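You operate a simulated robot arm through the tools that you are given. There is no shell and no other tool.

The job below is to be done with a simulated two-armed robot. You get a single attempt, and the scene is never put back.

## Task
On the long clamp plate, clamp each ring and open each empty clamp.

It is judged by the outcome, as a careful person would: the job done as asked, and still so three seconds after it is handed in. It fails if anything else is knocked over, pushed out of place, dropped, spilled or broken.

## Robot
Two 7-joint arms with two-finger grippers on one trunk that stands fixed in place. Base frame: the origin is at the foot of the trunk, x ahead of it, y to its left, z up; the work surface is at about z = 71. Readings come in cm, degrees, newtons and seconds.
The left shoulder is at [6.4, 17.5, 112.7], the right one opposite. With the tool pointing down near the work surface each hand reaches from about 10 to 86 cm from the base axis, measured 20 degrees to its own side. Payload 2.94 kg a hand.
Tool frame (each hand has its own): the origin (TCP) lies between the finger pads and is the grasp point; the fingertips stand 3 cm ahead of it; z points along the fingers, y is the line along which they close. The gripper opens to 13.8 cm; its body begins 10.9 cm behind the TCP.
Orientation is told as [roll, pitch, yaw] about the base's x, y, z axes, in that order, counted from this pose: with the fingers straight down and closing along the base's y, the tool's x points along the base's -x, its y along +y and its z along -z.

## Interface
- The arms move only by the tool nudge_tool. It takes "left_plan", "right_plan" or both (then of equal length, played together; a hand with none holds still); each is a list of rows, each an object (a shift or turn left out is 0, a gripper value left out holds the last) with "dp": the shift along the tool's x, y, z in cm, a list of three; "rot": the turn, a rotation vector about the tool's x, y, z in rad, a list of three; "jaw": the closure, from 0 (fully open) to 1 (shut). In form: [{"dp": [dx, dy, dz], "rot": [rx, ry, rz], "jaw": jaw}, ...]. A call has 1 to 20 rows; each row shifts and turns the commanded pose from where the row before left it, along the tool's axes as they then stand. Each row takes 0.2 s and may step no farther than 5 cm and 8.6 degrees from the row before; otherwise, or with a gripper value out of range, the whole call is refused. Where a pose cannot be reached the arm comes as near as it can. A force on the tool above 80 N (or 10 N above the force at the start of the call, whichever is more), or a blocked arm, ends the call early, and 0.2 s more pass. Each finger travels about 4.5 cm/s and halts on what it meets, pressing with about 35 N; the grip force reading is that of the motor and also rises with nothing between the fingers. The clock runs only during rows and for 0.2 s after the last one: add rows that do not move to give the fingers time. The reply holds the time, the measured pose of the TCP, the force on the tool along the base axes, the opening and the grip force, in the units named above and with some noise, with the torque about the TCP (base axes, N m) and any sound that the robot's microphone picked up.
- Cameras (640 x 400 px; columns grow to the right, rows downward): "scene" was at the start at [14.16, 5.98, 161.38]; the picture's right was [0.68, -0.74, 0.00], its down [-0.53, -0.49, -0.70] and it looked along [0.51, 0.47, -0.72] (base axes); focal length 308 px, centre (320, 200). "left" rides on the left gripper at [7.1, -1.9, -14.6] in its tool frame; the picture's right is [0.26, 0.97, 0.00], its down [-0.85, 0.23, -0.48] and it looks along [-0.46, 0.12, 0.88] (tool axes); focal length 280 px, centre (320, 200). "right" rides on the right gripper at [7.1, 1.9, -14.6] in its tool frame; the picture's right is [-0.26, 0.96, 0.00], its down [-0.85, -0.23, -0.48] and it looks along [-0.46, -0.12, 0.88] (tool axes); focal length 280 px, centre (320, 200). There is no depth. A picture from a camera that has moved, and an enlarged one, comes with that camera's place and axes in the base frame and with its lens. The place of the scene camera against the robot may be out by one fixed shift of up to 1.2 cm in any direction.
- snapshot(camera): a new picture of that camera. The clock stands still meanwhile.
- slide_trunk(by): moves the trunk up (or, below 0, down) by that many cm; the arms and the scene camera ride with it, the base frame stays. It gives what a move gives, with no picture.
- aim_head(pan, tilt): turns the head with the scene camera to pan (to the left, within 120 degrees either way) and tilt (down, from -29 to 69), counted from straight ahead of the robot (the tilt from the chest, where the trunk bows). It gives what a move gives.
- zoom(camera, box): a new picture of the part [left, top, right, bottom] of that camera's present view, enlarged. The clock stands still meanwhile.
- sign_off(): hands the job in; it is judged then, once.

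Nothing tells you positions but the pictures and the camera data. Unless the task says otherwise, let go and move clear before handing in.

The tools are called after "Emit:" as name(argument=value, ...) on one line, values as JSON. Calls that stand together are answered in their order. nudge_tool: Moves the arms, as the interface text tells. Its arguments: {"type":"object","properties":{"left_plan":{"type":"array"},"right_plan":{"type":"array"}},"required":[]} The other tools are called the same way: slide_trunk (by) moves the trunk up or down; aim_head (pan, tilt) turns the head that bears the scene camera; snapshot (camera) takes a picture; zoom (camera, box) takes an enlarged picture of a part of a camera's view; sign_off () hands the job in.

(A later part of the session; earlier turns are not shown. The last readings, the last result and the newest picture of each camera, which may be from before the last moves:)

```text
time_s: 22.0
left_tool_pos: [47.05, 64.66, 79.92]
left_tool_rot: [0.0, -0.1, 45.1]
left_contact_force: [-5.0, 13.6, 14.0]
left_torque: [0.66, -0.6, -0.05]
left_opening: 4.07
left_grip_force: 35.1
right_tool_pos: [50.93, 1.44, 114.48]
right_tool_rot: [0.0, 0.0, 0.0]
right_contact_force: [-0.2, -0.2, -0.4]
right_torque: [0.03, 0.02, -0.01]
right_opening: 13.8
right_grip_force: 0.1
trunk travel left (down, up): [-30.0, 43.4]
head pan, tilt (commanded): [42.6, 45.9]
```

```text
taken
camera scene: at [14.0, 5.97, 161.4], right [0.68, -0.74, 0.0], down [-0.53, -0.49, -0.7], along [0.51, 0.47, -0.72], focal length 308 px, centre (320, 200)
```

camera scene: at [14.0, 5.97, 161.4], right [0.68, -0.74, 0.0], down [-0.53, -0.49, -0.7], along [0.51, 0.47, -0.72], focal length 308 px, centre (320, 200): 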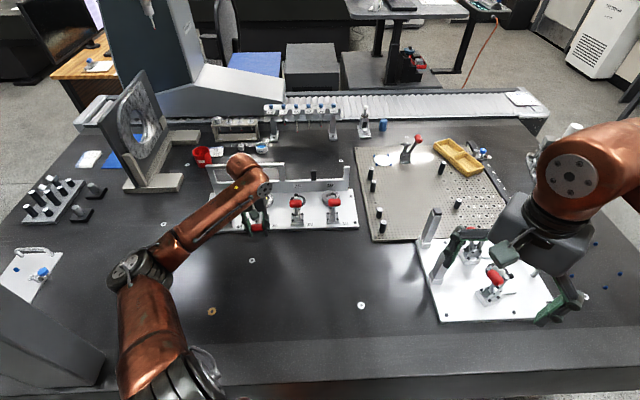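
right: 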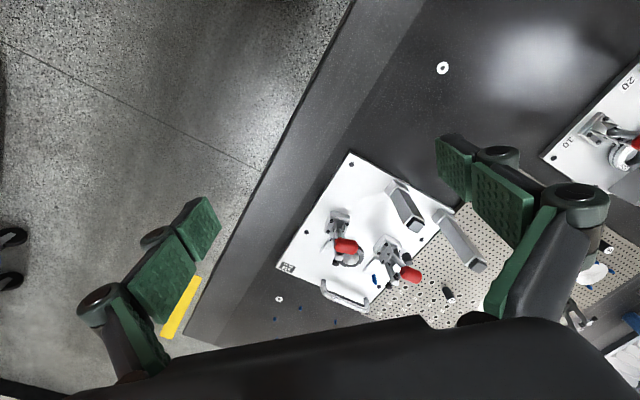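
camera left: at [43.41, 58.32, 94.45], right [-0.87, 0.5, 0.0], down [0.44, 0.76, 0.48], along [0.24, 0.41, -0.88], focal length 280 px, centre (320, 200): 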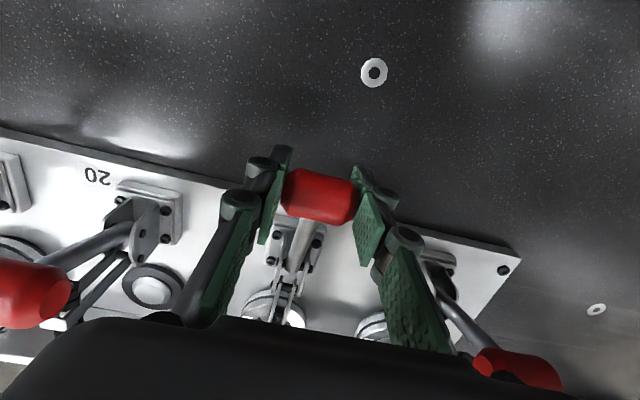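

Emit:
nudge_tool(left_plan=[{"dp": [0.08, 0, 0.4]}, {"dp": [0.06, 0, 0.4]}])

Emit:
zoom(camera="left", box=[200, 130, 460, 330])

Emit:
zoom(camera="scene", box=[200, 160, 360, 250])

```text
time_s: 22.6
left_tool_pos: [46.96, 64.59, 79.08]
left_tool_rot: [0.0, 0.0, 45.0]
left_contact_force: [-4.7, 11.0, 11.6]
left_torque: [0.73, -0.7, -0.01]
left_opening: 4.1
left_grip_force: 35.4
right_tool_pos: [50.94, 1.46, 114.39]
right_tool_rot: [0.0, 0.0, 0.0]
right_contact_force: [0.2, -0.5, -0.8]
right_torque: [0.03, -0.01, 0.02]
right_opening: 13.8
right_grip_force: 0.1
trunk travel left (down, up): [-30.0, 43.4]
head pan, tilt (commanded): [42.6, 45.9]
```

```text
2.00 times, centred on (330, 230) of left
camera zoom: at [43.27, 58.18, 93.58], right [-0.87, 0.5, 0.0], down [0.44, 0.76, 0.48], along [0.24, 0.41, -0.88], focal length 561 px, centre (300, 140)
```

zoom: 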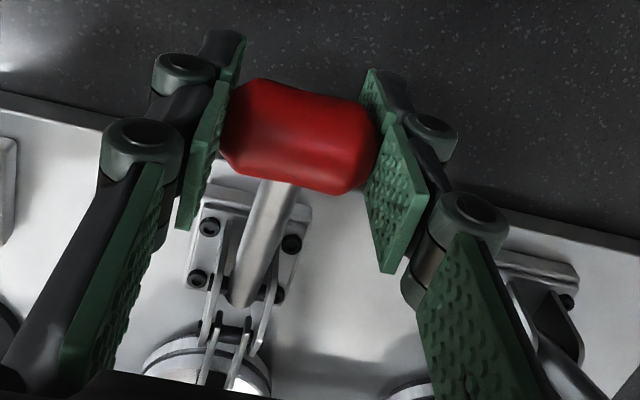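

```text
4.00 times, centred on (280, 205) of scene
camera zoom: at [14.03, 5.95, 161.39], right [0.68, -0.74, 0.0], down [-0.53, -0.49, -0.7], along [0.51, 0.47, -0.72], focal length 1233 px, centre (480, 180)
```

zoom: 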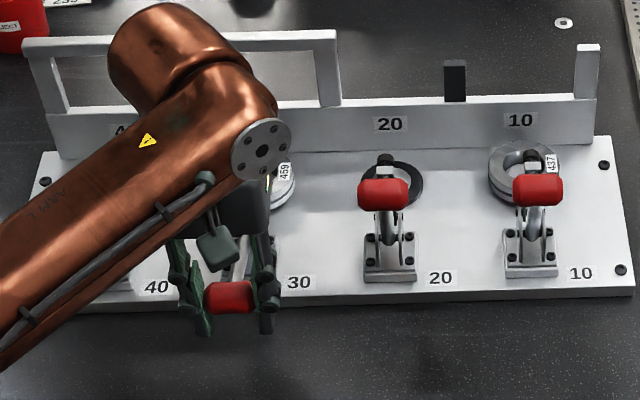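

Emit:
nudge_tool(left_plan=[{"dp": [0.04, 0, 0.35]}, {"dp": [0.02, 0, 0.35]}, {}])

Emit:
zoom(camera="left", box=[200, 130, 460, 330])

```text
time_s: 23.4
left_tool_pos: [46.9, 64.45, 78.26]
left_tool_rot: [0.0, 0.1, 45.0]
left_contact_force: [-6.3, 4.1, 6.7]
left_torque: [0.65, -0.59, 0.02]
left_opening: 4.01
left_grip_force: 35.1
right_tool_pos: [50.98, 1.44, 114.34]
right_tool_rot: [0.1, 0.0, -0.1]
right_contact_force: [0.3, -0.4, 0.8]
right_torque: [0.0, 0.03, -0.04]
right_opening: 13.78
right_grip_force: 0.1
trunk travel left (down, up): [-30.0, 43.4]
head pan, tilt (commanded): [42.6, 45.9]
```

```text
2.00 times, centred on (330, 230) of left
camera zoom: at [43.22, 58.11, 92.82], right [-0.87, 0.5, 0.0], down [0.44, 0.76, 0.47], along [0.24, 0.41, -0.88], focal length 561 px, centre (300, 140)
```

zoom: 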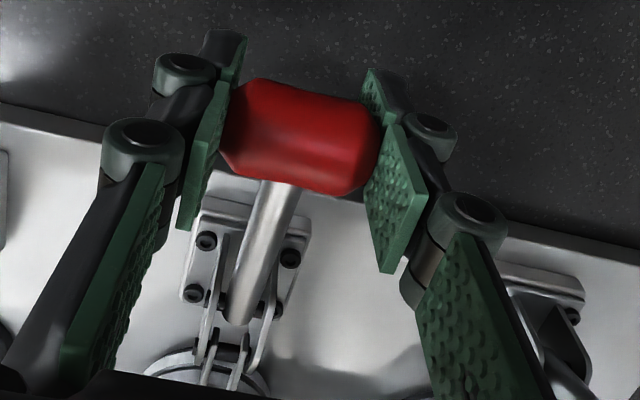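

Emit:
nudge_tool(left_plan=[{"dp": [0.02, 0, 0.3]}, {"dp": [0, 0, 0.3]}, {}])

Emit:
zoom(camera="left", box=[200, 130, 460, 330])

```text
time_s: 24.2
left_tool_pos: [46.76, 64.47, 77.74]
left_tool_rot: [-0.1, 0.0, 45.0]
left_contact_force: [-7.7, 4.8, 10.3]
left_torque: [0.21, -0.14, -0.09]
left_opening: 4.01
left_grip_force: 35.2
right_tool_pos: [50.86, 1.48, 114.39]
right_tool_rot: [0.1, 0.0, 0.0]
right_contact_force: [0.6, -0.1, 0.3]
right_torque: [-0.02, 0.0, -0.02]
right_opening: 13.8
right_grip_force: 0.1
trunk travel left (down, up): [-30.0, 43.4]
head pan, tilt (commanded): [42.6, 45.9]
```

```text
2.00 times, centred on (330, 230) of left
camera zoom: at [43.19, 58.08, 92.27], right [-0.87, 0.5, 0.0], down [0.44, 0.76, 0.48], along [0.24, 0.41, -0.88], focal length 561 px, centre (300, 140)
```

zoom: 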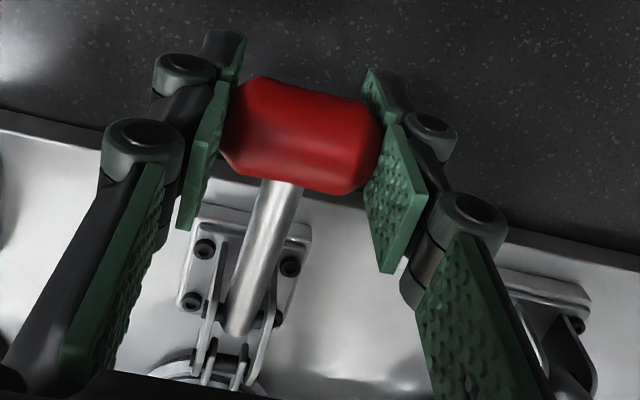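

Emit:
nudge_tool(left_plan=[{"dp": [0, 0, 0.3]}, {"dp": [0, 0, 0.3]}, {}])

Emit:
zoom(camera="left", box=[200, 130, 460, 330])

```text
time_s: 25.0
left_tool_pos: [46.92, 64.57, 77.25]
left_tool_rot: [0.0, -0.3, 44.9]
left_contact_force: [-6.5, 6.3, 22.1]
left_torque: [0.03, -0.02, -0.06]
left_opening: 4.17
left_grip_force: 34.7
right_tool_pos: [50.9, 1.33, 114.41]
right_tool_rot: [0.1, -0.1, 0.0]
right_contact_force: [0.2, 0.1, -0.1]
right_torque: [-0.02, -0.03, 0.0]
right_opening: 13.8
right_grip_force: 0.1
trunk travel left (down, up): [-30.0, 43.4]
head pan, tilt (commanded): [42.6, 45.9]
```

```text
2.00 times, centred on (330, 230) of left
camera zoom: at [43.19, 58.09, 91.79], right [-0.87, 0.5, 0.0], down [0.43, 0.76, 0.48], along [0.24, 0.42, -0.88], focal length 561 px, centre (300, 140)
```

zoom: 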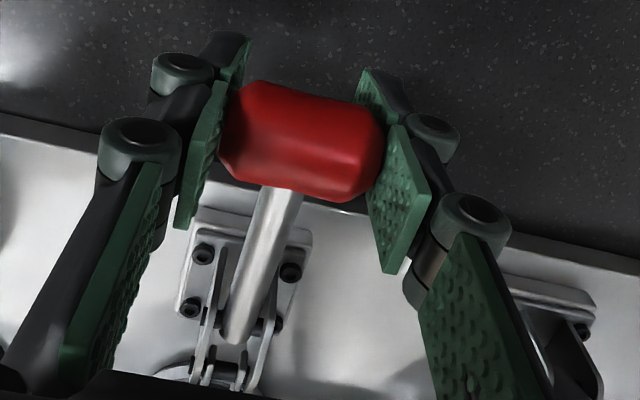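

The knob has stopped where clamp 20's closed knob was, and the force is rising as the pads slip. I'll release, rise and inspect whether clamp 30 stays locked.

Emit:
nudge_tool(left_plan=[{"dp": [0, 0, -0.4]}, {"jaw": 0.4}, {}, {}, {}, {"dp": [0, 0, -4]}, {"dp": [0, 0, -4.5]}, {"dp": [0, 0, -4.5]}, {"dp": [0, 0, -3.5]}, {}])

Emit:
snapshot(camera="left")

Emit:
zoom(camera="scene", box=[200, 160, 360, 250])

```text
time_s: 27.2
left_tool_pos: [47.11, 64.6, 94.07]
left_tool_rot: [-0.1, 0.2, 45.1]
left_contact_force: [0.1, 0.2, 0.5]
left_torque: [0.0, 0.02, -0.02]
left_opening: 8.31
left_grip_force: 0.0
right_tool_pos: [51.08, 1.56, 114.26]
right_tool_rot: [-0.1, 0.2, 0.0]
right_contact_force: [-0.9, -0.2, -0.6]
right_torque: [-0.02, 0.01, 0.01]
right_opening: 13.78
right_grip_force: 0.1
trunk travel left (down, up): [-30.0, 43.4]
head pan, tilt (commanded): [42.6, 45.9]
```

```text
taken
camera left: at [43.46, 58.24, 108.61], right [-0.87, 0.5, 0.0], down [0.44, 0.76, 0.47], along [0.24, 0.41, -0.88], focal length 280 px, centre (320, 200)
```

left: 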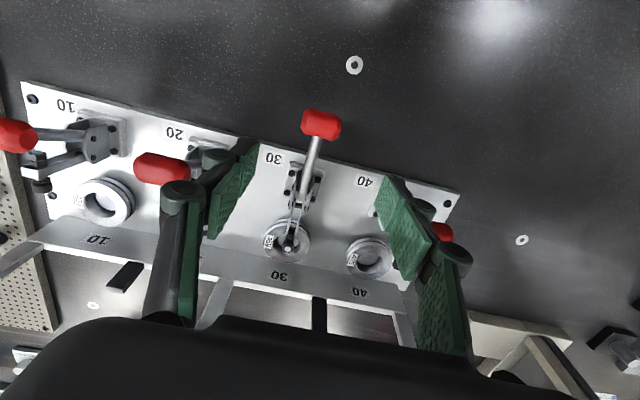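

```text
4.00 times, centred on (280, 205) of scene
camera zoom: at [14.23, 6.05, 161.36], right [0.68, -0.74, 0.0], down [-0.53, -0.49, -0.7], along [0.51, 0.47, -0.72], focal length 1233 px, centre (480, 180)
```

zoom: 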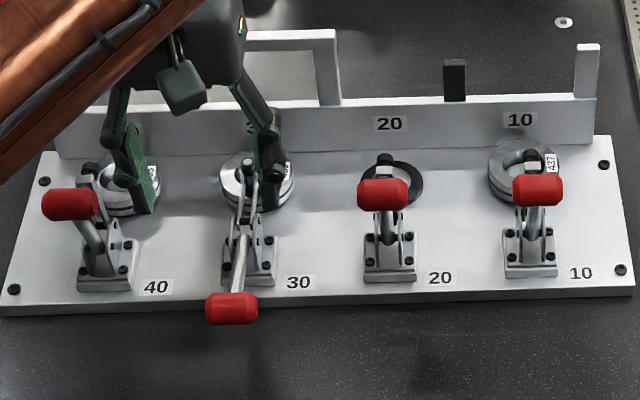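

Emit:
zoom(camera="left", box=[240, 90, 390, 280])

Emit:
zoom(camera="scene", box=[240, 185, 290, 245])

```text
2.11 times, centred on (315, 185) of left
camera zoom: at [43.46, 58.24, 108.61], right [-0.87, 0.5, 0.0], down [0.44, 0.76, 0.47], along [0.24, 0.41, -0.88], focal length 590 px, centre (330, 232)
```

zoom: 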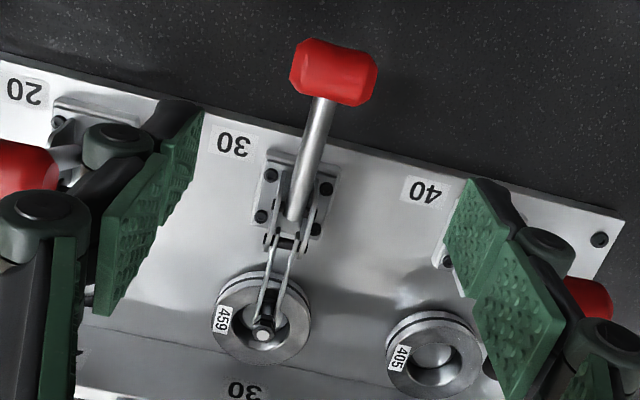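

```text
6.67 times, centred on (265, 215) of scene
camera zoom: at [14.23, 6.05, 161.36], right [0.68, -0.74, 0.0], down [-0.53, -0.49, -0.7], along [0.51, 0.47, -0.72], focal length 2054 px, centre (687, 100)
```

zoom: 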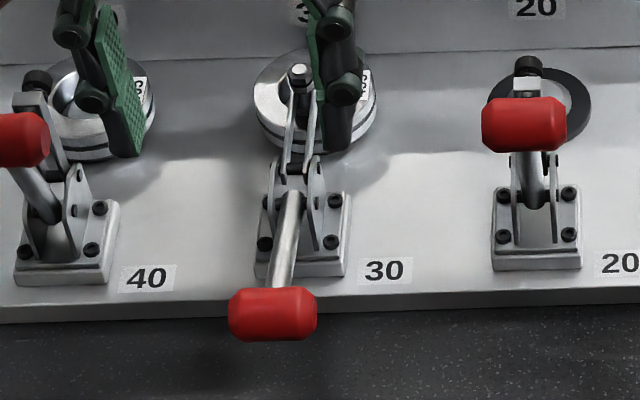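

Clamp 30 stays down, with its spindle on the near rim of ring 459. To make sure it's fully locked over-centre, I'll close the fingers and press gently on top of the knob.

Emit:
nudge_tool(left_plan=[{"jaw": 1.0, "dp": [0, 0, 2]}, {"dp": [0, 0, 2]}, {"dp": [0, 0, 2]}, {"dp": [0, 0, 2]}, {"dp": [0, 0, 1.5]}, {}])

Emit:
snapshot(camera="left")

```text
time_s: 28.6
left_tool_pos: [46.88, 64.42, 84.39]
left_tool_rot: [0.0, 0.0, 45.1]
left_contact_force: [0.0, 0.6, 0.3]
left_torque: [0.02, 0.04, -0.02]
left_opening: 0.0
left_grip_force: 28.5
right_tool_pos: [50.95, 1.47, 114.37]
right_tool_rot: [0.0, 0.2, 0.0]
right_contact_force: [-0.5, 0.0, -0.1]
right_torque: [0.01, -0.01, -0.02]
right_opening: 13.76
right_grip_force: 0.1
trunk travel left (down, up): [-30.0, 43.4]
head pan, tilt (commanded): [42.6, 45.9]
```

```text
taken
camera left: at [43.28, 58.08, 98.98], right [-0.87, 0.5, 0.0], down [0.44, 0.76, 0.48], along [0.24, 0.41, -0.88], focal length 280 px, centre (320, 200)
```

left: 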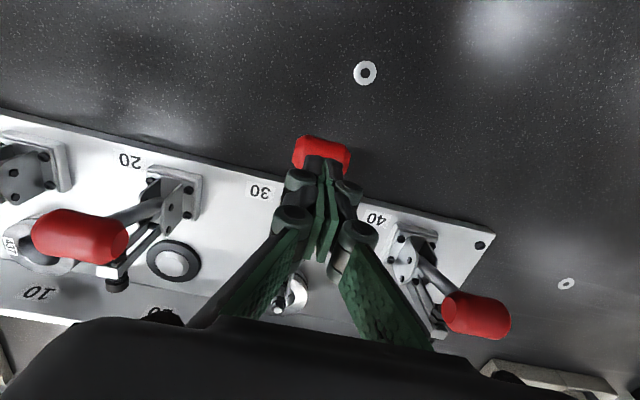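

Emit:
nudge_tool(left_plan=[{"dp": [0, 0, 0.8]}, {"dp": [0, 0, 0.5]}, {"dp": [0, 0, 0.3]}, {"dp": [0, 0, 0.2]}, {}])

```text
time_s: 29.8
left_tool_pos: [47.02, 64.59, 82.66]
left_tool_rot: [0.0, 0.1, 45.0]
left_contact_force: [0.9, 0.1, 0.3]
left_torque: [0.0, -0.01, -0.02]
left_opening: 0.02
left_grip_force: 28.0
right_tool_pos: [51.05, 1.48, 114.27]
right_tool_rot: [0.0, 0.2, 0.1]
right_contact_force: [0.7, -0.3, 0.8]
right_torque: [-0.03, -0.04, 0.01]
right_opening: 13.81
right_grip_force: 0.0
trunk travel left (down, up): [-30.0, 43.4]
head pan, tilt (commanded): [42.6, 45.9]
```

Emit:
nudge_tool(left_plan=[{"dp": [0, 0, 0.2]}, {"dp": [0, 0, 0.2]}, {"dp": [0, 0, 0.2]}, {}])

Emit:
snapshot(camera="left")

```text
time_s: 30.8
left_tool_pos: [46.94, 64.47, 82.31]
left_tool_rot: [0.1, -0.3, 45.0]
left_contact_force: [-2.4, 1.7, 20.8]
left_torque: [0.05, 0.02, -0.11]
left_opening: 0.57
left_grip_force: 28.5
right_tool_pos: [50.91, 1.37, 114.49]
right_tool_rot: [0.1, 0.0, 0.0]
right_contact_force: [0.7, 0.2, -0.1]
right_torque: [-0.02, 0.01, -0.03]
right_opening: 13.81
right_grip_force: 0.1
trunk travel left (down, up): [-30.0, 43.4]
head pan, tilt (commanded): [42.6, 45.9]
```

```text
taken
camera left: at [43.19, 58.05, 96.95], right [-0.87, 0.5, 0.0], down [0.43, 0.76, 0.48], along [0.24, 0.42, -0.88], focal length 280 px, centre (320, 200)
```

left: 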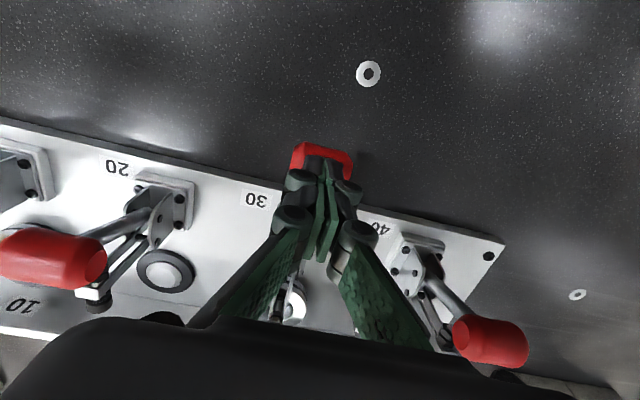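

Emit:
nudge_tool(left_plan=[{"dp": [0, 0, 0.2]}, {"dp": [0, 0, 0.2]}, {}])

```text
time_s: 31.6
left_tool_pos: [46.89, 64.47, 82.24]
left_tool_rot: [-0.1, -0.6, 45.1]
left_contact_force: [-2.6, 6.3, 44.9]
left_torque: [0.13, 0.05, -0.2]
left_opening: 0.58
left_grip_force: 28.6
right_tool_pos: [50.75, 1.16, 114.42]
right_tool_rot: [0.3, -0.1, 0.0]
right_contact_force: [0.4, -0.4, -0.4]
right_torque: [0.0, -0.01, 0.02]
right_opening: 13.78
right_grip_force: 0.1
trunk travel left (down, up): [-30.0, 43.4]
head pan, tilt (commanded): [42.6, 45.9]
```

Clamp 30 is at a hard stop: 45 N moves it less than 1 mm, so it's locked. I'll rise, open the fingers and move over knob 40 near (42.3, 77.5).

Emit:
nudge_tool(left_plan=[{"dp": [0, 0, -3]}, {"dp": [0, 0, -4.5]}, {"dp": [0, 0, -4.5], "jaw": 0.4}, {"dp": [-1.98, 4.15, 0]}, {"dp": [-1.98, 4.15, 0]}, {"dp": [-1.98, 4.15, 0]}, {}, {}])

Emit:
snapshot(camera="left")

Emit:
snapshot(camera="scene")

```text
time_s: 33.4
left_tool_pos: [42.58, 77.66, 93.8]
left_tool_rot: [0.0, -0.1, 45.0]
left_contact_force: [0.2, -0.1, -0.1]
left_torque: [-0.04, 0.01, -0.01]
left_opening: 8.27
left_grip_force: 0.1
right_tool_pos: [50.95, 1.5, 114.4]
right_tool_rot: [0.1, 0.0, 0.0]
right_contact_force: [0.0, 0.2, -0.1]
right_torque: [-0.03, 0.01, 0.0]
right_opening: 13.8
right_grip_force: 0.0
trunk travel left (down, up): [-30.0, 43.4]
head pan, tilt (commanded): [42.6, 45.9]
```

```text
taken
camera left: at [38.95, 71.18, 108.3], right [-0.87, 0.5, 0.0], down [0.44, 0.76, 0.48], along [0.24, 0.41, -0.88], focal length 280 px, centre (320, 200)
```

left: 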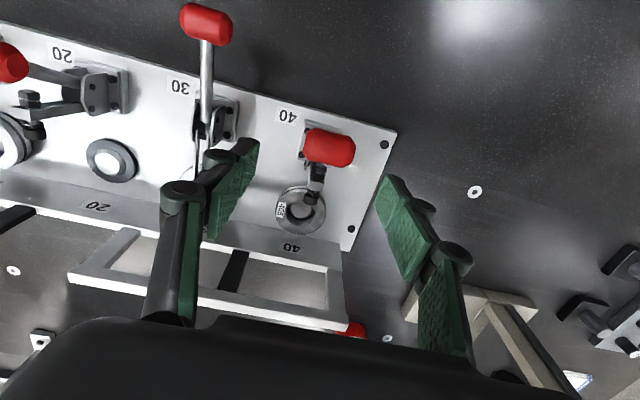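

```text
taken
camera scene: at [14.17, 6.04, 161.38], right [0.68, -0.74, 0.0], down [-0.53, -0.49, -0.7], along [0.51, 0.47, -0.72], focal length 308 px, centre (320, 200)
```

scene: 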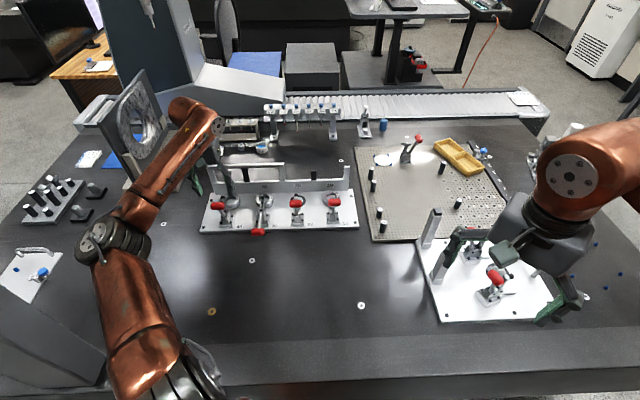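

Knob 40 is about 0.7 cm to the side of the pad centre. I'll correct for that, descend and grip.

Emit:
nudge_tool(left_plan=[{"dp": [0.35, 0.72, 2]}, {"dp": [0, 0, 3]}, {"dp": [0, 0, 2.1]}, {"jaw": 0.6}, {"jaw": 1.0}, {}, {}, {}])

Emit:
snapshot(camera="left")

```text
time_s: 35.2
left_tool_pos: [41.66, 77.66, 86.4]
left_tool_rot: [0.0, 0.0, 45.0]
left_contact_force: [0.6, -1.8, -0.8]
left_torque: [-0.03, -0.12, -0.07]
left_opening: 4.09
left_grip_force: 35.3
right_tool_pos: [51.01, 1.48, 114.35]
right_tool_rot: [0.0, 0.0, -0.1]
right_contact_force: [0.2, -0.4, 0.4]
right_torque: [-0.01, -0.03, -0.05]
right_opening: 13.79
right_grip_force: 0.0
trunk travel left (down, up): [-30.0, 43.4]
head pan, tilt (commanded): [42.6, 45.9]
```

```text
taken
camera left: at [38.09, 71.38, 101.09], right [-0.87, 0.5, 0.0], down [0.44, 0.76, 0.48], along [0.24, 0.41, -0.88], focal length 280 px, centre (320, 200)
```

left: 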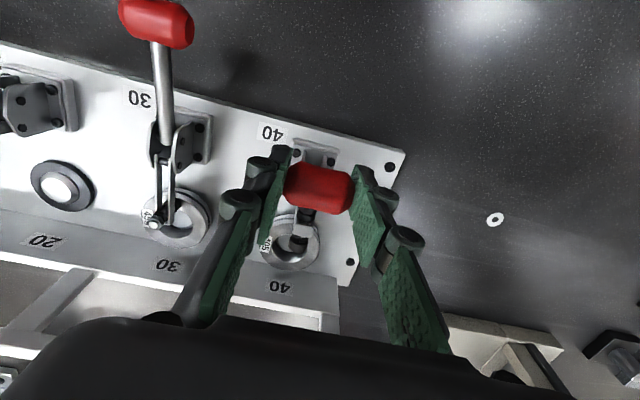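

Emit:
nudge_tool(left_plan=[{"dp": [0.8, 0, 0.38]}, {"dp": [0.73, 0, 0.43]}, {"dp": [0.69, 0, 0.49]}, {"dp": [0.64, 0, 0.55]}, {"dp": [0.59, 0, 0.6]}])

Emit:
snapshot(camera="left")

```text
time_s: 36.4
left_tool_pos: [39.23, 75.31, 84.3]
left_tool_rot: [0.1, 0.0, 44.9]
left_contact_force: [8.2, -0.8, 8.8]
left_torque: [0.67, -0.85, 0.01]
left_opening: 4.15
left_grip_force: 34.7
right_tool_pos: [51.05, 1.36, 114.32]
right_tool_rot: [0.1, 0.0, 0.0]
right_contact_force: [-0.4, -0.2, 0.2]
right_torque: [-0.02, 0.01, -0.02]
right_opening: 13.79
right_grip_force: 0.1
trunk travel left (down, up): [-30.0, 43.4]
head pan, tilt (commanded): [42.6, 45.9]
```

```text
taken
camera left: at [35.65, 68.96, 98.78], right [-0.87, 0.5, 0.0], down [0.44, 0.76, 0.48], along [0.24, 0.41, -0.88], focal length 280 px, centre (320, 200)
```

left: 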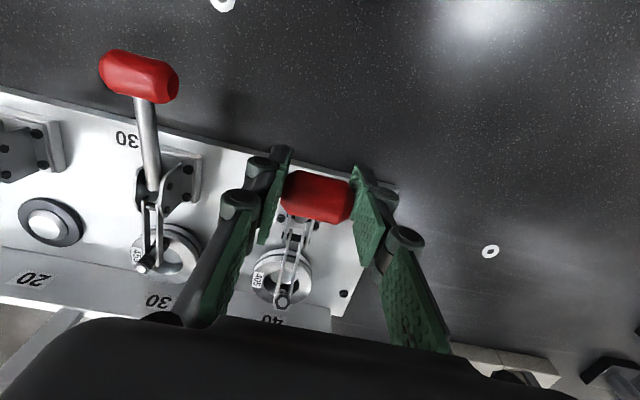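

Emit:
nudge_tool(left_plan=[{"dp": [0.54, 0, 0.65]}, {"dp": [0.48, 0, 0.7]}, {"dp": [0.42, 0, 0.74]}, {"dp": [0.35, 0, 0.77]}, {"dp": [0.28, 0, 0.8]}])

Emit:
snapshot(camera="left")

Emit:
snapshot(camera="scene")

```text
time_s: 37.6
left_tool_pos: [37.87, 73.86, 80.74]
left_tool_rot: [-0.1, -0.1, 45.0]
left_contact_force: [10.6, -1.2, 13.1]
left_torque: [0.61, -0.81, -0.01]
left_opening: 4.08
left_grip_force: 35.2
right_tool_pos: [51.14, 1.3, 114.45]
right_tool_rot: [0.3, 0.1, 0.1]
right_contact_force: [-0.2, 0.9, 0.8]
right_torque: [0.0, 0.0, 0.05]
right_opening: 13.76
right_grip_force: 0.0
trunk travel left (down, up): [-30.0, 43.4]
head pan, tilt (commanded): [42.6, 45.9]
```

```text
taken
camera left: at [34.13, 67.43, 95.15], right [-0.87, 0.5, 0.0], down [0.44, 0.76, 0.48], along [0.24, 0.41, -0.88], focal length 280 px, centre (320, 200)
```

left: 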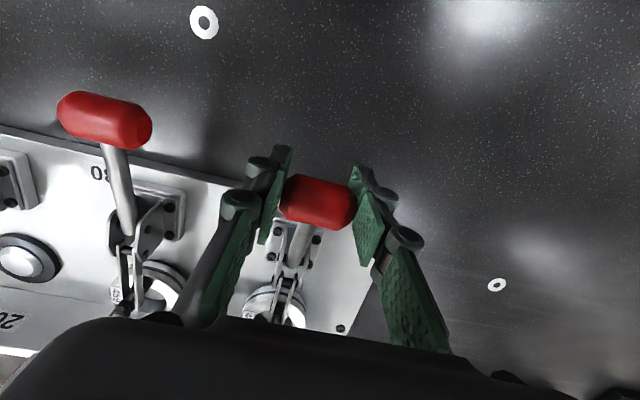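

```text
taken
camera scene: at [14.19, 5.78, 161.39], right [0.68, -0.74, 0.0], down [-0.53, -0.49, -0.7], along [0.51, 0.47, -0.72], focal length 308 px, centre (320, 200)
```

scene: 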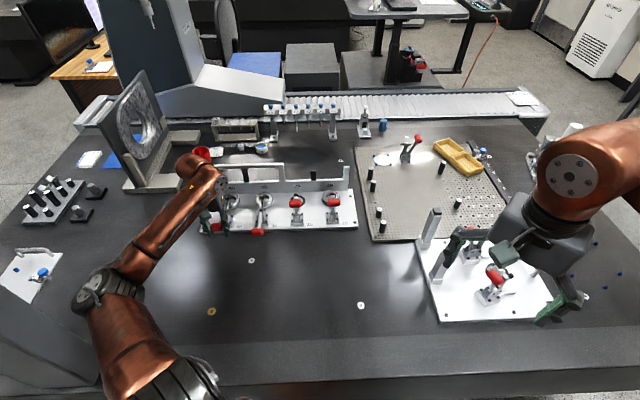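

Emit:
nudge_tool(left_plan=[{"dp": [0.21, 0, 0.82]}, {"dp": [0.12, 0, 0.7]}, {"dp": [0.06, 0, 0.5]}, {"dp": [0.04, 0, 0.4]}, {"dp": [0.02, 0, 0.3]}, {}])

Emit:
zoom(camera="left", box=[200, 130, 460, 330])

```text
time_s: 39.0
left_tool_pos: [37.33, 73.44, 77.85]
left_tool_rot: [0.0, -0.1, 44.9]
left_contact_force: [10.0, -11.8, 7.8]
left_torque: [0.68, -0.73, -0.13]
left_opening: 4.01
left_grip_force: 34.8
right_tool_pos: [51.04, 1.2, 114.3]
right_tool_rot: [0.1, 0.1, 0.0]
right_contact_force: [0.7, 0.2, -0.1]
right_torque: [-0.03, 0.03, 0.02]
right_opening: 13.79
right_grip_force: 0.1
trunk travel left (down, up): [-30.0, 43.4]
head pan, tilt (commanded): [42.6, 45.9]
```

```text
2.00 times, centred on (330, 230) of left
camera zoom: at [33.73, 67.03, 92.39], right [-0.87, 0.5, 0.0], down [0.44, 0.76, 0.48], along [0.24, 0.41, -0.88], focal length 561 px, centre (300, 140)
```

zoom: 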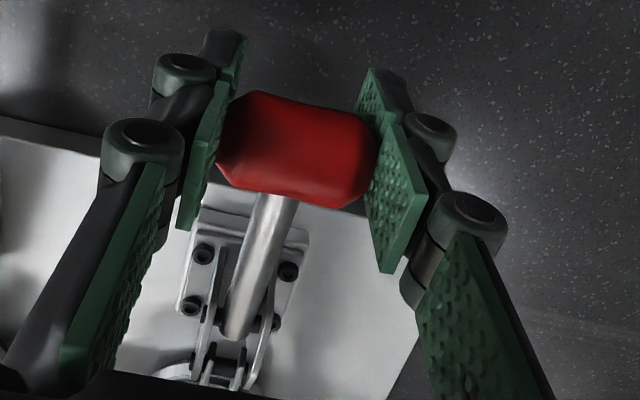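

Emit:
nudge_tool(left_plan=[{"dp": [0.02, 0, 0.3]}, {"dp": [0, 0, 0.3]}, {"dp": [0, 0, 0.3]}, {}])

Emit:
zoom(camera="left", box=[200, 130, 460, 330])

```text
time_s: 40.0
left_tool_pos: [37.16, 73.44, 76.52]
left_tool_rot: [0.1, 0.4, 44.9]
left_contact_force: [16.6, -9.4, 0.6]
left_torque: [0.17, 0.06, -0.02]
left_opening: 4.33
left_grip_force: 34.3
right_tool_pos: [51.2, 1.29, 114.27]
right_tool_rot: [0.2, 0.1, -0.1]
right_contact_force: [-0.1, 0.2, -0.4]
right_torque: [0.01, 0.02, 0.01]
right_opening: 13.81
right_grip_force: 0.1
trunk travel left (down, up): [-30.0, 43.4]
head pan, tilt (commanded): [42.6, 45.9]
```

```text
2.00 times, centred on (330, 230) of left
camera zoom: at [33.74, 67.05, 91.15], right [-0.87, 0.5, 0.0], down [0.44, 0.76, 0.47], along [0.23, 0.41, -0.88], focal length 561 px, centre (300, 140)
```

zoom: 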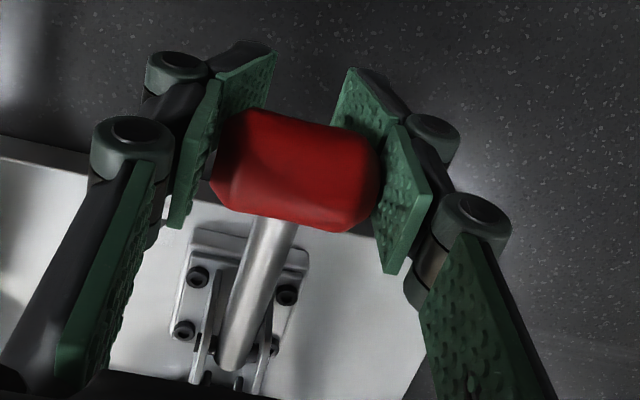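

The pads have slipped past the knob, so the handle is at its stop. I'll open the fingers in place before rising, so I don't drag the handle up.

Emit:
nudge_tool(left_plan=[{"jaw": 0.4}, {}, {}, {}, {}])

Emit:
snapshot(camera="left")

```text
time_s: 41.2
left_tool_pos: [37.14, 73.59, 76.82]
left_tool_rot: [0.0, -0.1, 45.0]
left_contact_force: [-0.1, -0.2, -0.2]
left_torque: [0.0, 0.0, -0.02]
left_opening: 8.29
left_grip_force: 0.1
right_tool_pos: [50.98, 1.48, 114.31]
right_tool_rot: [0.0, 0.1, -0.1]
right_contact_force: [-0.7, 0.1, -0.6]
right_torque: [0.02, -0.05, 0.02]
right_opening: 13.8
right_grip_force: 0.1
trunk travel left (down, up): [-30.0, 43.4]
head pan, tilt (commanded): [42.6, 45.9]
```

```text
taken
camera left: at [33.63, 67.2, 91.38], right [-0.87, 0.5, 0.0], down [0.44, 0.76, 0.48], along [0.24, 0.41, -0.88], focal length 280 px, centre (320, 200)
```

left: 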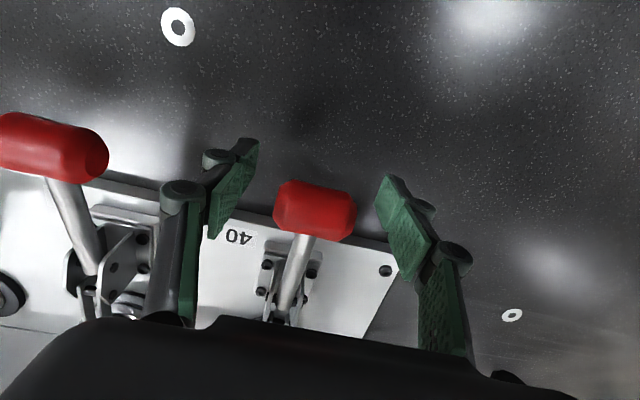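

Released cleanly. I'll rise, close the fingers above the knob and press to confirm the lock, as I did for clamp 30.

Emit:
nudge_tool(left_plan=[{"dp": [0, 0, -4.5]}, {"dp": [0, 0, -4.5]}, {"dp": [-0.5, -0.1, 0], "jaw": 1.0}, {}, {}, {}, {}, {"dp": [0, 0, 1.5]}, {}])

Emit:
snapshot(camera="left")

```text
time_s: 43.2
left_tool_pos: [37.68, 74.07, 84.39]
left_tool_rot: [-0.1, 0.0, 45.0]
left_contact_force: [-0.3, -0.7, 0.2]
left_torque: [0.01, 0.01, -0.01]
left_opening: 0.0
left_grip_force: 28.0
right_tool_pos: [51.03, 1.53, 114.44]
right_tool_rot: [0.0, 0.0, 0.0]
right_contact_force: [0.2, 0.2, -0.4]
right_torque: [0.02, -0.01, -0.02]
right_opening: 13.8
right_grip_force: 0.0
trunk travel left (down, up): [-30.0, 43.4]
head pan, tilt (commanded): [42.6, 45.9]
```

```text
taken
camera left: at [34.09, 67.58, 98.85], right [-0.87, 0.5, 0.0], down [0.44, 0.76, 0.48], along [0.24, 0.41, -0.88], focal length 280 px, centre (320, 200)
```

left: 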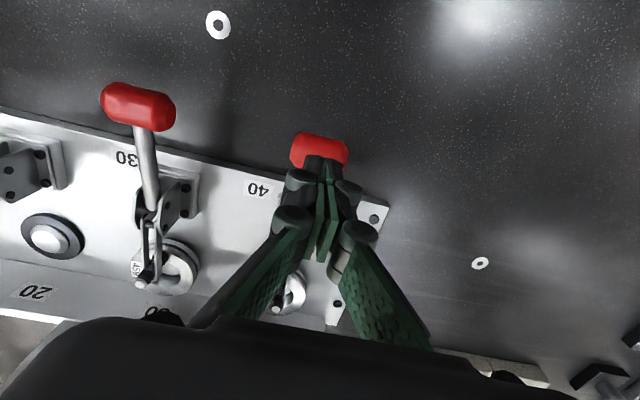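

Emit:
nudge_tool(left_plan=[{"dp": [0, 0, 1.0]}, {"dp": [0, 0, 0.6]}, {"dp": [0, 0, 0.3]}, {"dp": [0, 0, 0.2]}, {"dp": [0, 0, 0.2]}, {}])

```text
time_s: 44.6
left_tool_pos: [37.85, 73.9, 82.38]
left_tool_rot: [0.1, -0.4, 45.2]
left_contact_force: [0.4, 12.3, 25.1]
left_torque: [0.25, 0.01, -0.01]
left_opening: 0.6
left_grip_force: 28.4
right_tool_pos: [50.85, 1.32, 114.39]
right_tool_rot: [0.2, 0.0, 0.0]
right_contact_force: [0.3, 0.1, 0.4]
right_torque: [0.0, -0.01, -0.03]
right_opening: 13.79
right_grip_force: 0.1
trunk travel left (down, up): [-30.0, 43.4]
head pan, tilt (commanded): [42.6, 45.9]
```

Emit:
nudge_tool(left_plan=[{"dp": [0, 0, 0.2]}, {"dp": [0, 0, 0.15]}, {}])

```text
time_s: 45.4
left_tool_pos: [37.8, 73.92, 82.34]
left_tool_rot: [0.1, -0.6, 45.0]
left_contact_force: [-0.9, 9.3, 46.3]
left_torque: [0.2, 0.05, -0.06]
left_opening: 0.57
left_grip_force: 29.1
right_tool_pos: [50.92, 1.16, 114.48]
right_tool_rot: [0.2, -0.1, 0.1]
right_contact_force: [-0.4, 0.0, 0.6]
right_torque: [-0.01, 0.0, -0.01]
right_opening: 13.8
right_grip_force: 0.1
trunk travel left (down, up): [-30.0, 43.4]
head pan, tilt (commanded): [42.6, 45.9]
```

Clamp 40 is also at a hard stop. I'll rise and travel over to knob 10 near (69.3, 50.3), staying above the other handles.

Emit:
nudge_tool(left_plan=[{"dp": [0, 0, -4]}, {"dp": [0, 0, -4.8]}, {"dp": [0, 0, -4.8], "jaw": 0.4}, {"dp": [-0.62, -4.33, 0]}, {"dp": [-0.62, -4.33, 0]}, {"dp": [-0.62, -4.33, 0]}, {"dp": [-0.62, -4.33, 0]}, {"dp": [-0.62, -4.33, 0]}, {"dp": [-0.62, -4.33, 0]}, {"dp": [-0.62, -4.33, 0]}, {"dp": [-0.62, -4.33, 0]}, {"dp": [-0.62, -4.33, 0]}, {}])

Emit:
snapshot(camera="left")

Emit:
snapshot(camera="scene")

```text
time_s: 48.2
left_tool_pos: [69.62, 50.42, 95.41]
left_tool_rot: [0.0, 0.0, 45.1]
left_contact_force: [-0.9, 1.5, -0.9]
left_torque: [-0.01, -0.01, 0.02]
left_opening: 8.28
left_grip_force: 0.1
right_tool_pos: [50.9, 1.55, 114.31]
right_tool_rot: [0.0, 0.1, 0.0]
right_contact_force: [-0.9, 0.4, 1.2]
right_torque: [-0.03, 0.02, 0.0]
right_opening: 13.78
right_grip_force: 0.0
trunk travel left (down, up): [-30.0, 43.4]
head pan, tilt (commanded): [42.6, 45.9]
```

```text
taken
camera left: at [65.88, 43.99, 109.92], right [-0.87, 0.5, 0.0], down [0.44, 0.76, 0.48], along [0.24, 0.41, -0.88], focal length 280 px, centre (320, 200)
```

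left: 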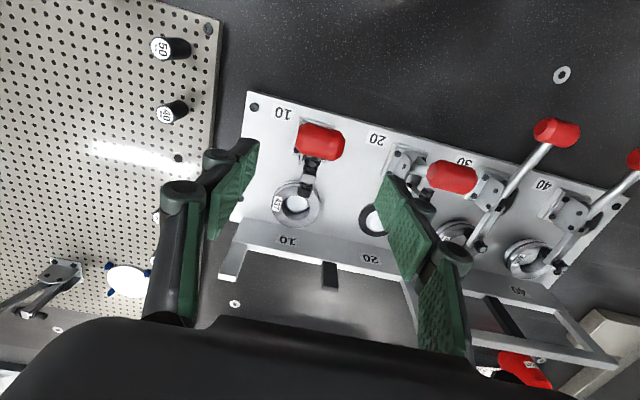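

```text
taken
camera scene: at [14.09, 6.09, 161.39], right [0.68, -0.74, 0.0], down [-0.53, -0.49, -0.7], along [0.51, 0.47, -0.72], focal length 308 px, centre (320, 200)
```

scene: 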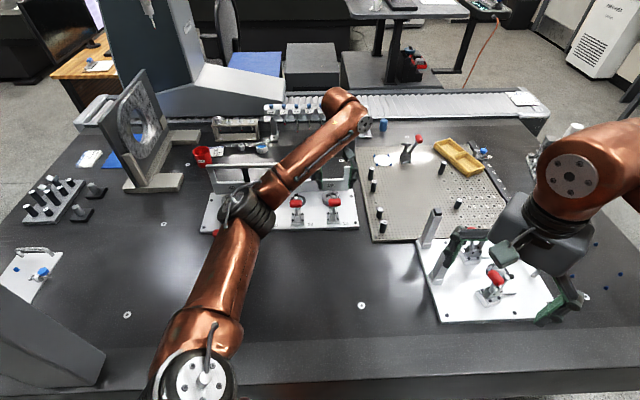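

Knob 10 is centered. I'll descend and grip.

Emit:
nudge_tool(left_plan=[{"dp": [0, 0, 3.5]}, {"dp": [0, 0, 3.5]}, {"dp": [0, 0, 1.8]}, {"jaw": 0.6}, {"jaw": 1.0}, {}, {}, {}])

Emit:
snapshot(camera="left")

```text
time_s: 50.0
left_tool_pos: [69.36, 50.38, 86.51]
left_tool_rot: [0.0, 0.0, 45.0]
left_contact_force: [0.0, -0.1, -0.5]
left_torque: [-0.02, -0.05, -0.06]
left_opening: 4.14
left_grip_force: 35.0
right_tool_pos: [50.96, 1.48, 114.19]
right_tool_rot: [-0.1, 0.0, 0.0]
right_contact_force: [0.4, 0.2, -0.1]
right_torque: [0.02, 0.02, 0.03]
right_opening: 13.81
right_grip_force: 0.0
trunk travel left (down, up): [-30.0, 43.4]
head pan, tilt (commanded): [42.6, 45.9]
```

```text
taken
camera left: at [65.78, 43.9, 101.06], right [-0.87, 0.5, 0.0], down [0.44, 0.76, 0.48], along [0.24, 0.41, -0.88], focal length 280 px, centre (320, 200)
```

left: 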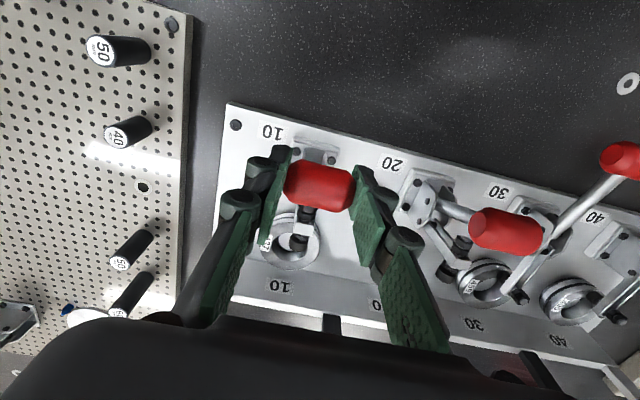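

Emit:
nudge_tool(left_plan=[{"dp": [0.8, 0, 0.38]}, {"dp": [0.73, 0, 0.43]}, {"dp": [0.69, 0, 0.49]}, {"dp": [0.64, 0, 0.55]}, {"dp": [0.59, 0, 0.6]}])

Emit:
snapshot(camera="left")

Emit:
snapshot(camera="scene")

```text
time_s: 51.2
left_tool_pos: [66.92, 47.77, 84.07]
left_tool_rot: [0.0, 0.1, 45.0]
left_contact_force: [7.5, 3.0, 7.4]
left_torque: [0.65, -0.83, -0.07]
left_opening: 4.11
left_grip_force: 34.5
right_tool_pos: [51.05, 1.46, 114.34]
right_tool_rot: [0.1, 0.1, 0.1]
right_contact_force: [0.0, -0.6, -0.3]
right_torque: [0.0, 0.0, 0.0]
right_opening: 13.79
right_grip_force: 0.1
trunk travel left (down, up): [-30.0, 43.4]
head pan, tilt (commanded): [42.6, 45.9]
```

```text
taken
camera left: at [63.24, 41.35, 98.69], right [-0.87, 0.5, 0.0], down [0.44, 0.76, 0.48], along [0.24, 0.41, -0.88], focal length 280 px, centre (320, 200)
```

left: 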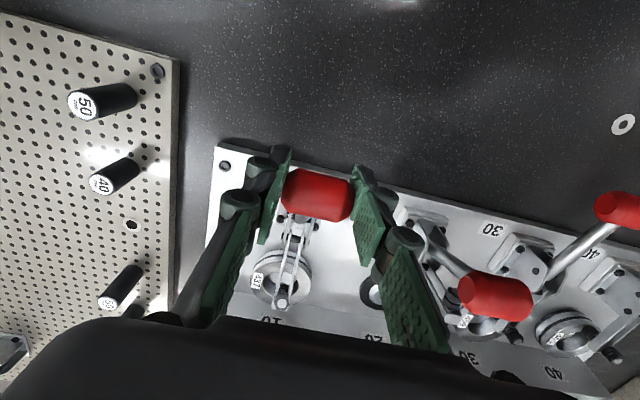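

```text
taken
camera scene: at [14.17, 5.92, 161.38], right [0.68, -0.74, 0.0], down [-0.53, -0.49, -0.7], along [0.51, 0.47, -0.72], focal length 308 px, centre (320, 200)
```

scene: 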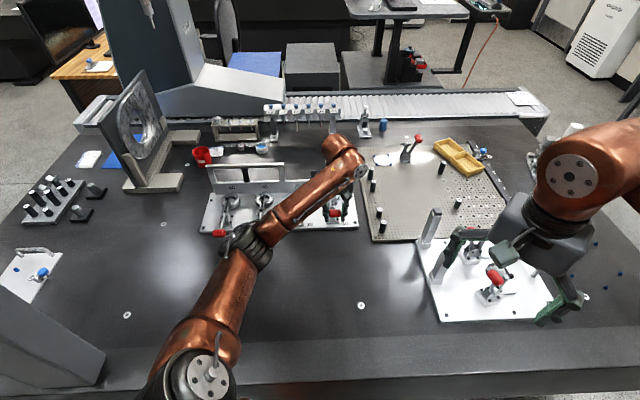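

Emit:
nudge_tool(left_plan=[{"dp": [0.54, 0, 0.65]}, {"dp": [0.48, 0, 0.7]}, {"dp": [0.42, 0, 0.74]}, {"dp": [0.35, 0, 0.77]}, {"dp": [0.28, 0, 0.8]}])

Emit:
snapshot(camera="left")

```text
time_s: 52.4
left_tool_pos: [65.31, 46.34, 80.52]
left_tool_rot: [0.0, -0.2, 45.0]
left_contact_force: [0.5, 2.6, 13.7]
left_torque: [0.69, -0.67, -0.01]
left_opening: 4.11
left_grip_force: 35.4
right_tool_pos: [50.81, 1.45, 114.38]
right_tool_rot: [0.2, 0.0, 0.0]
right_contact_force: [-0.4, 0.4, 0.4]
right_torque: [-0.01, 0.04, 0.02]
right_opening: 13.8
right_grip_force: 0.1
trunk travel left (down, up): [-30.0, 43.4]
head pan, tilt (commanded): [42.6, 45.9]
```

```text
taken
camera left: at [61.76, 39.88, 95.03], right [-0.87, 0.5, 0.0], down [0.44, 0.76, 0.48], along [0.24, 0.41, -0.88], focal length 280 px, centre (320, 200)
```

left: 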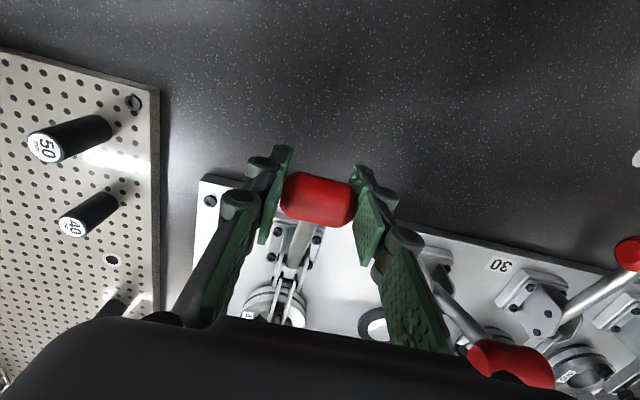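

Emit:
nudge_tool(left_plan=[{"dp": [0.21, 0, 0.82]}, {"dp": [0.12, 0, 0.7]}, {"dp": [0.06, 0, 0.5]}, {"dp": [0.04, 0, 0.4]}, {"dp": [0.02, 0, 0.3]}, {"dp": [0.02, 0, 0.2]}, {}])

Emit:
zoom(camera="left", box=[200, 130, 460, 330])

```text
time_s: 54.0
left_tool_pos: [65.11, 45.91, 77.69]
left_tool_rot: [-0.1, -0.2, 45.1]
left_contact_force: [8.8, 2.9, 20.1]
left_torque: [0.2, -0.13, -0.12]
left_opening: 4.03
left_grip_force: 35.6
right_tool_pos: [50.96, 1.25, 114.35]
right_tool_rot: [0.0, 0.0, 0.0]
right_contact_force: [0.2, -0.2, 0.4]
right_torque: [0.04, -0.03, -0.02]
right_opening: 13.83
right_grip_force: 0.1
trunk travel left (down, up): [-30.0, 43.4]
head pan, tilt (commanded): [42.6, 45.9]
```

```text
2.00 times, centred on (330, 230) of left
camera zoom: at [61.34, 39.5, 92.21], right [-0.87, 0.5, 0.0], down [0.43, 0.76, 0.48], along [0.24, 0.41, -0.88], focal length 561 px, centre (300, 140)
```

zoom: 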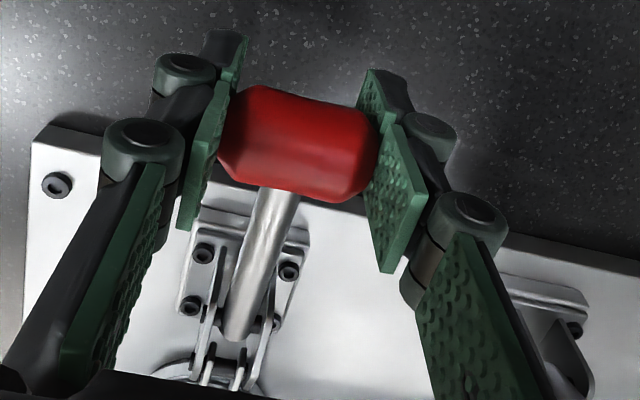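

The force is rising at knob 10's stop. I'll open in place, rise, close above the knob and press to confirm the lock.

Emit:
nudge_tool(left_plan=[{"dp": [0, 0, -0.3]}, {"jaw": 0.4}, {}, {}, {}, {}, {"dp": [0, 0, -4.3]}, {"dp": [0, 0, -4.3]}, {"dp": [-0.4, 0, 0], "jaw": 1.0}, {}, {}, {}, {}, {"dp": [0, 0, 2]}, {}])

Emit:
snapshot(camera="left")

```text
time_s: 57.2
left_tool_pos: [65.25, 46.27, 84.29]
left_tool_rot: [0.1, 0.0, 44.9]
left_contact_force: [0.7, -0.1, -0.3]
left_torque: [0.0, 0.0, 0.0]
left_opening: 0.0
left_grip_force: 28.8
right_tool_pos: [50.87, 1.42, 114.39]
right_tool_rot: [0.1, 0.0, 0.1]
right_contact_force: [0.2, -0.7, -0.3]
right_torque: [0.05, 0.03, -0.01]
right_opening: 13.79
right_grip_force: 0.0
trunk travel left (down, up): [-30.0, 43.4]
head pan, tilt (commanded): [42.6, 45.9]
```

```text
taken
camera left: at [61.64, 39.85, 98.86], right [-0.87, 0.5, 0.0], down [0.44, 0.76, 0.48], along [0.24, 0.41, -0.88], focal length 280 px, centre (320, 200)
```

left: 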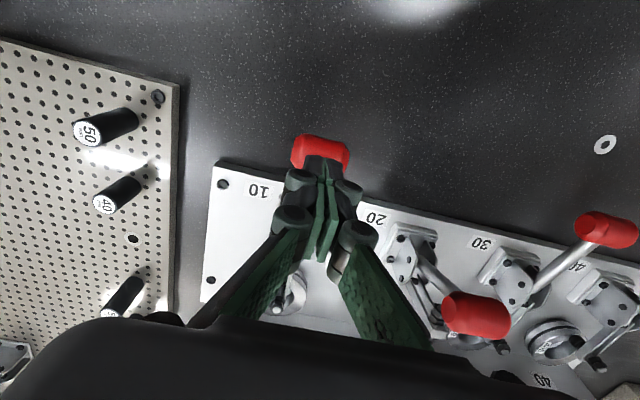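

Emit:
nudge_tool(left_plan=[{"dp": [0, 0, 1.0]}, {"dp": [0, 0, 0.6]}, {"dp": [0, 0, 0.3]}, {"dp": [0, 0, 0.2]}, {"dp": [0, 0, 0.15]}, {}])

```text
time_s: 58.6
left_tool_pos: [65.3, 46.33, 82.5]
left_tool_rot: [0.0, -0.3, 45.1]
left_contact_force: [2.8, 6.3, 19.3]
left_torque: [0.08, -0.04, -0.02]
left_opening: 0.6
left_grip_force: 28.2
right_tool_pos: [50.97, 1.43, 114.43]
right_tool_rot: [0.2, 0.0, 0.1]
right_contact_force: [0.3, 0.7, 0.0]
right_torque: [0.0, -0.02, 0.0]
right_opening: 13.8
right_grip_force: 0.1
trunk travel left (down, up): [-30.0, 43.4]
head pan, tilt (commanded): [42.6, 45.9]
```

Emit:
nudge_tool(left_plan=[{"dp": [0, 0, 0.2]}, {"dp": [0, 0, 0.2]}, {}])

```text
time_s: 59.4
left_tool_pos: [65.37, 46.31, 82.46]
left_tool_rot: [-0.2, -0.6, 45.1]
left_contact_force: [5.9, 11.8, 43.2]
left_torque: [0.28, -0.11, 0.0]
left_opening: 0.59
left_grip_force: 28.5
right_tool_pos: [50.9, 1.34, 114.5]
right_tool_rot: [0.1, 0.0, 0.0]
right_contact_force: [-0.4, 0.1, 0.3]
right_torque: [0.02, -0.02, 0.0]
right_opening: 13.81
right_grip_force: 0.1
trunk travel left (down, up): [-30.0, 43.4]
head pan, tilt (commanded): [42.6, 45.9]
```

Clamp 10 is at its hard stop as well. I'll rise, withdraw the arm from over the plate and inspect everything.

Emit:
nudge_tool(left_plan=[{"dp": [0, 0, -4]}, {"dp": [0, 0, -4.8]}, {"dp": [0, 0, -4.8]}, {"dp": [0, 0, -4.8]}, {"dp": [4, 2.5, -1]}, {"dp": [4, 2.5, -1]}, {"dp": [4, 2.5, 0]}, {"dp": [4, 2.5, 0]}, {"dp": [4, 2.5, 0]}, {"dp": [4, 2.5, 0]}, {"dp": [4, 2.5, 0]}, {}])

Emit:
snapshot(camera="scene")

Emit:
snapshot(camera="left")

```text
time_s: 62.0
left_tool_pos: [33.33, 39.13, 102.14]
left_tool_rot: [0.0, 0.2, 44.9]
left_contact_force: [1.0, -0.6, -0.7]
left_torque: [-0.04, 0.02, -0.03]
left_opening: 0.0
left_grip_force: 28.0
right_tool_pos: [51.04, 1.55, 114.26]
right_tool_rot: [-0.1, 0.1, 0.0]
right_contact_force: [0.3, 0.7, -0.4]
right_torque: [-0.04, 0.0, -0.01]
right_opening: 13.81
right_grip_force: 0.1
trunk travel left (down, up): [-30.0, 43.4]
head pan, tilt (commanded): [42.6, 45.9]
```

```text
taken
camera scene: at [14.24, 6.11, 161.36], right [0.68, -0.74, 0.0], down [-0.53, -0.49, -0.69], along [0.51, 0.47, -0.72], focal length 308 px, centre (320, 200)
```

scene: 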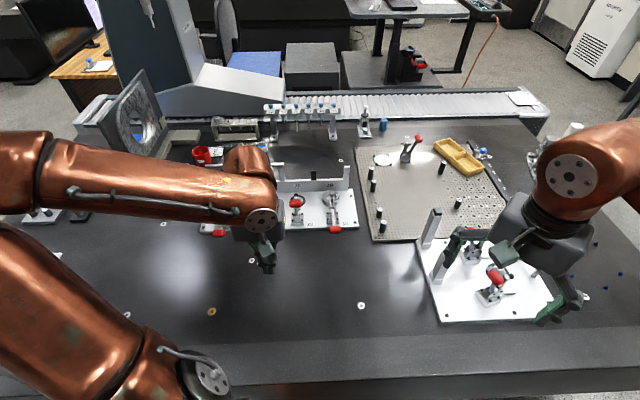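

```text
taken
camera left: at [29.67, 32.81, 116.76], right [-0.87, 0.5, 0.0], down [0.44, 0.76, 0.47], along [0.23, 0.41, -0.88], focal length 280 px, centre (320, 200)
```

left: 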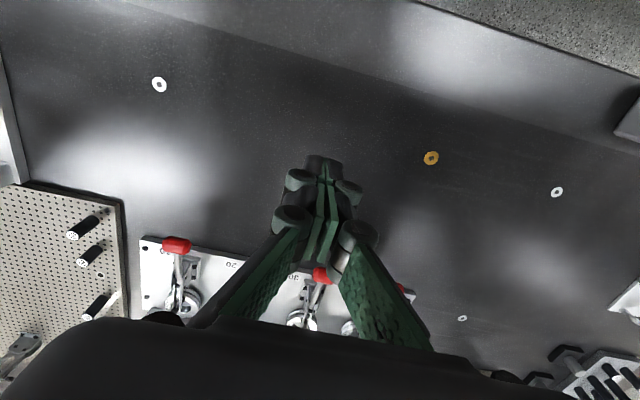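

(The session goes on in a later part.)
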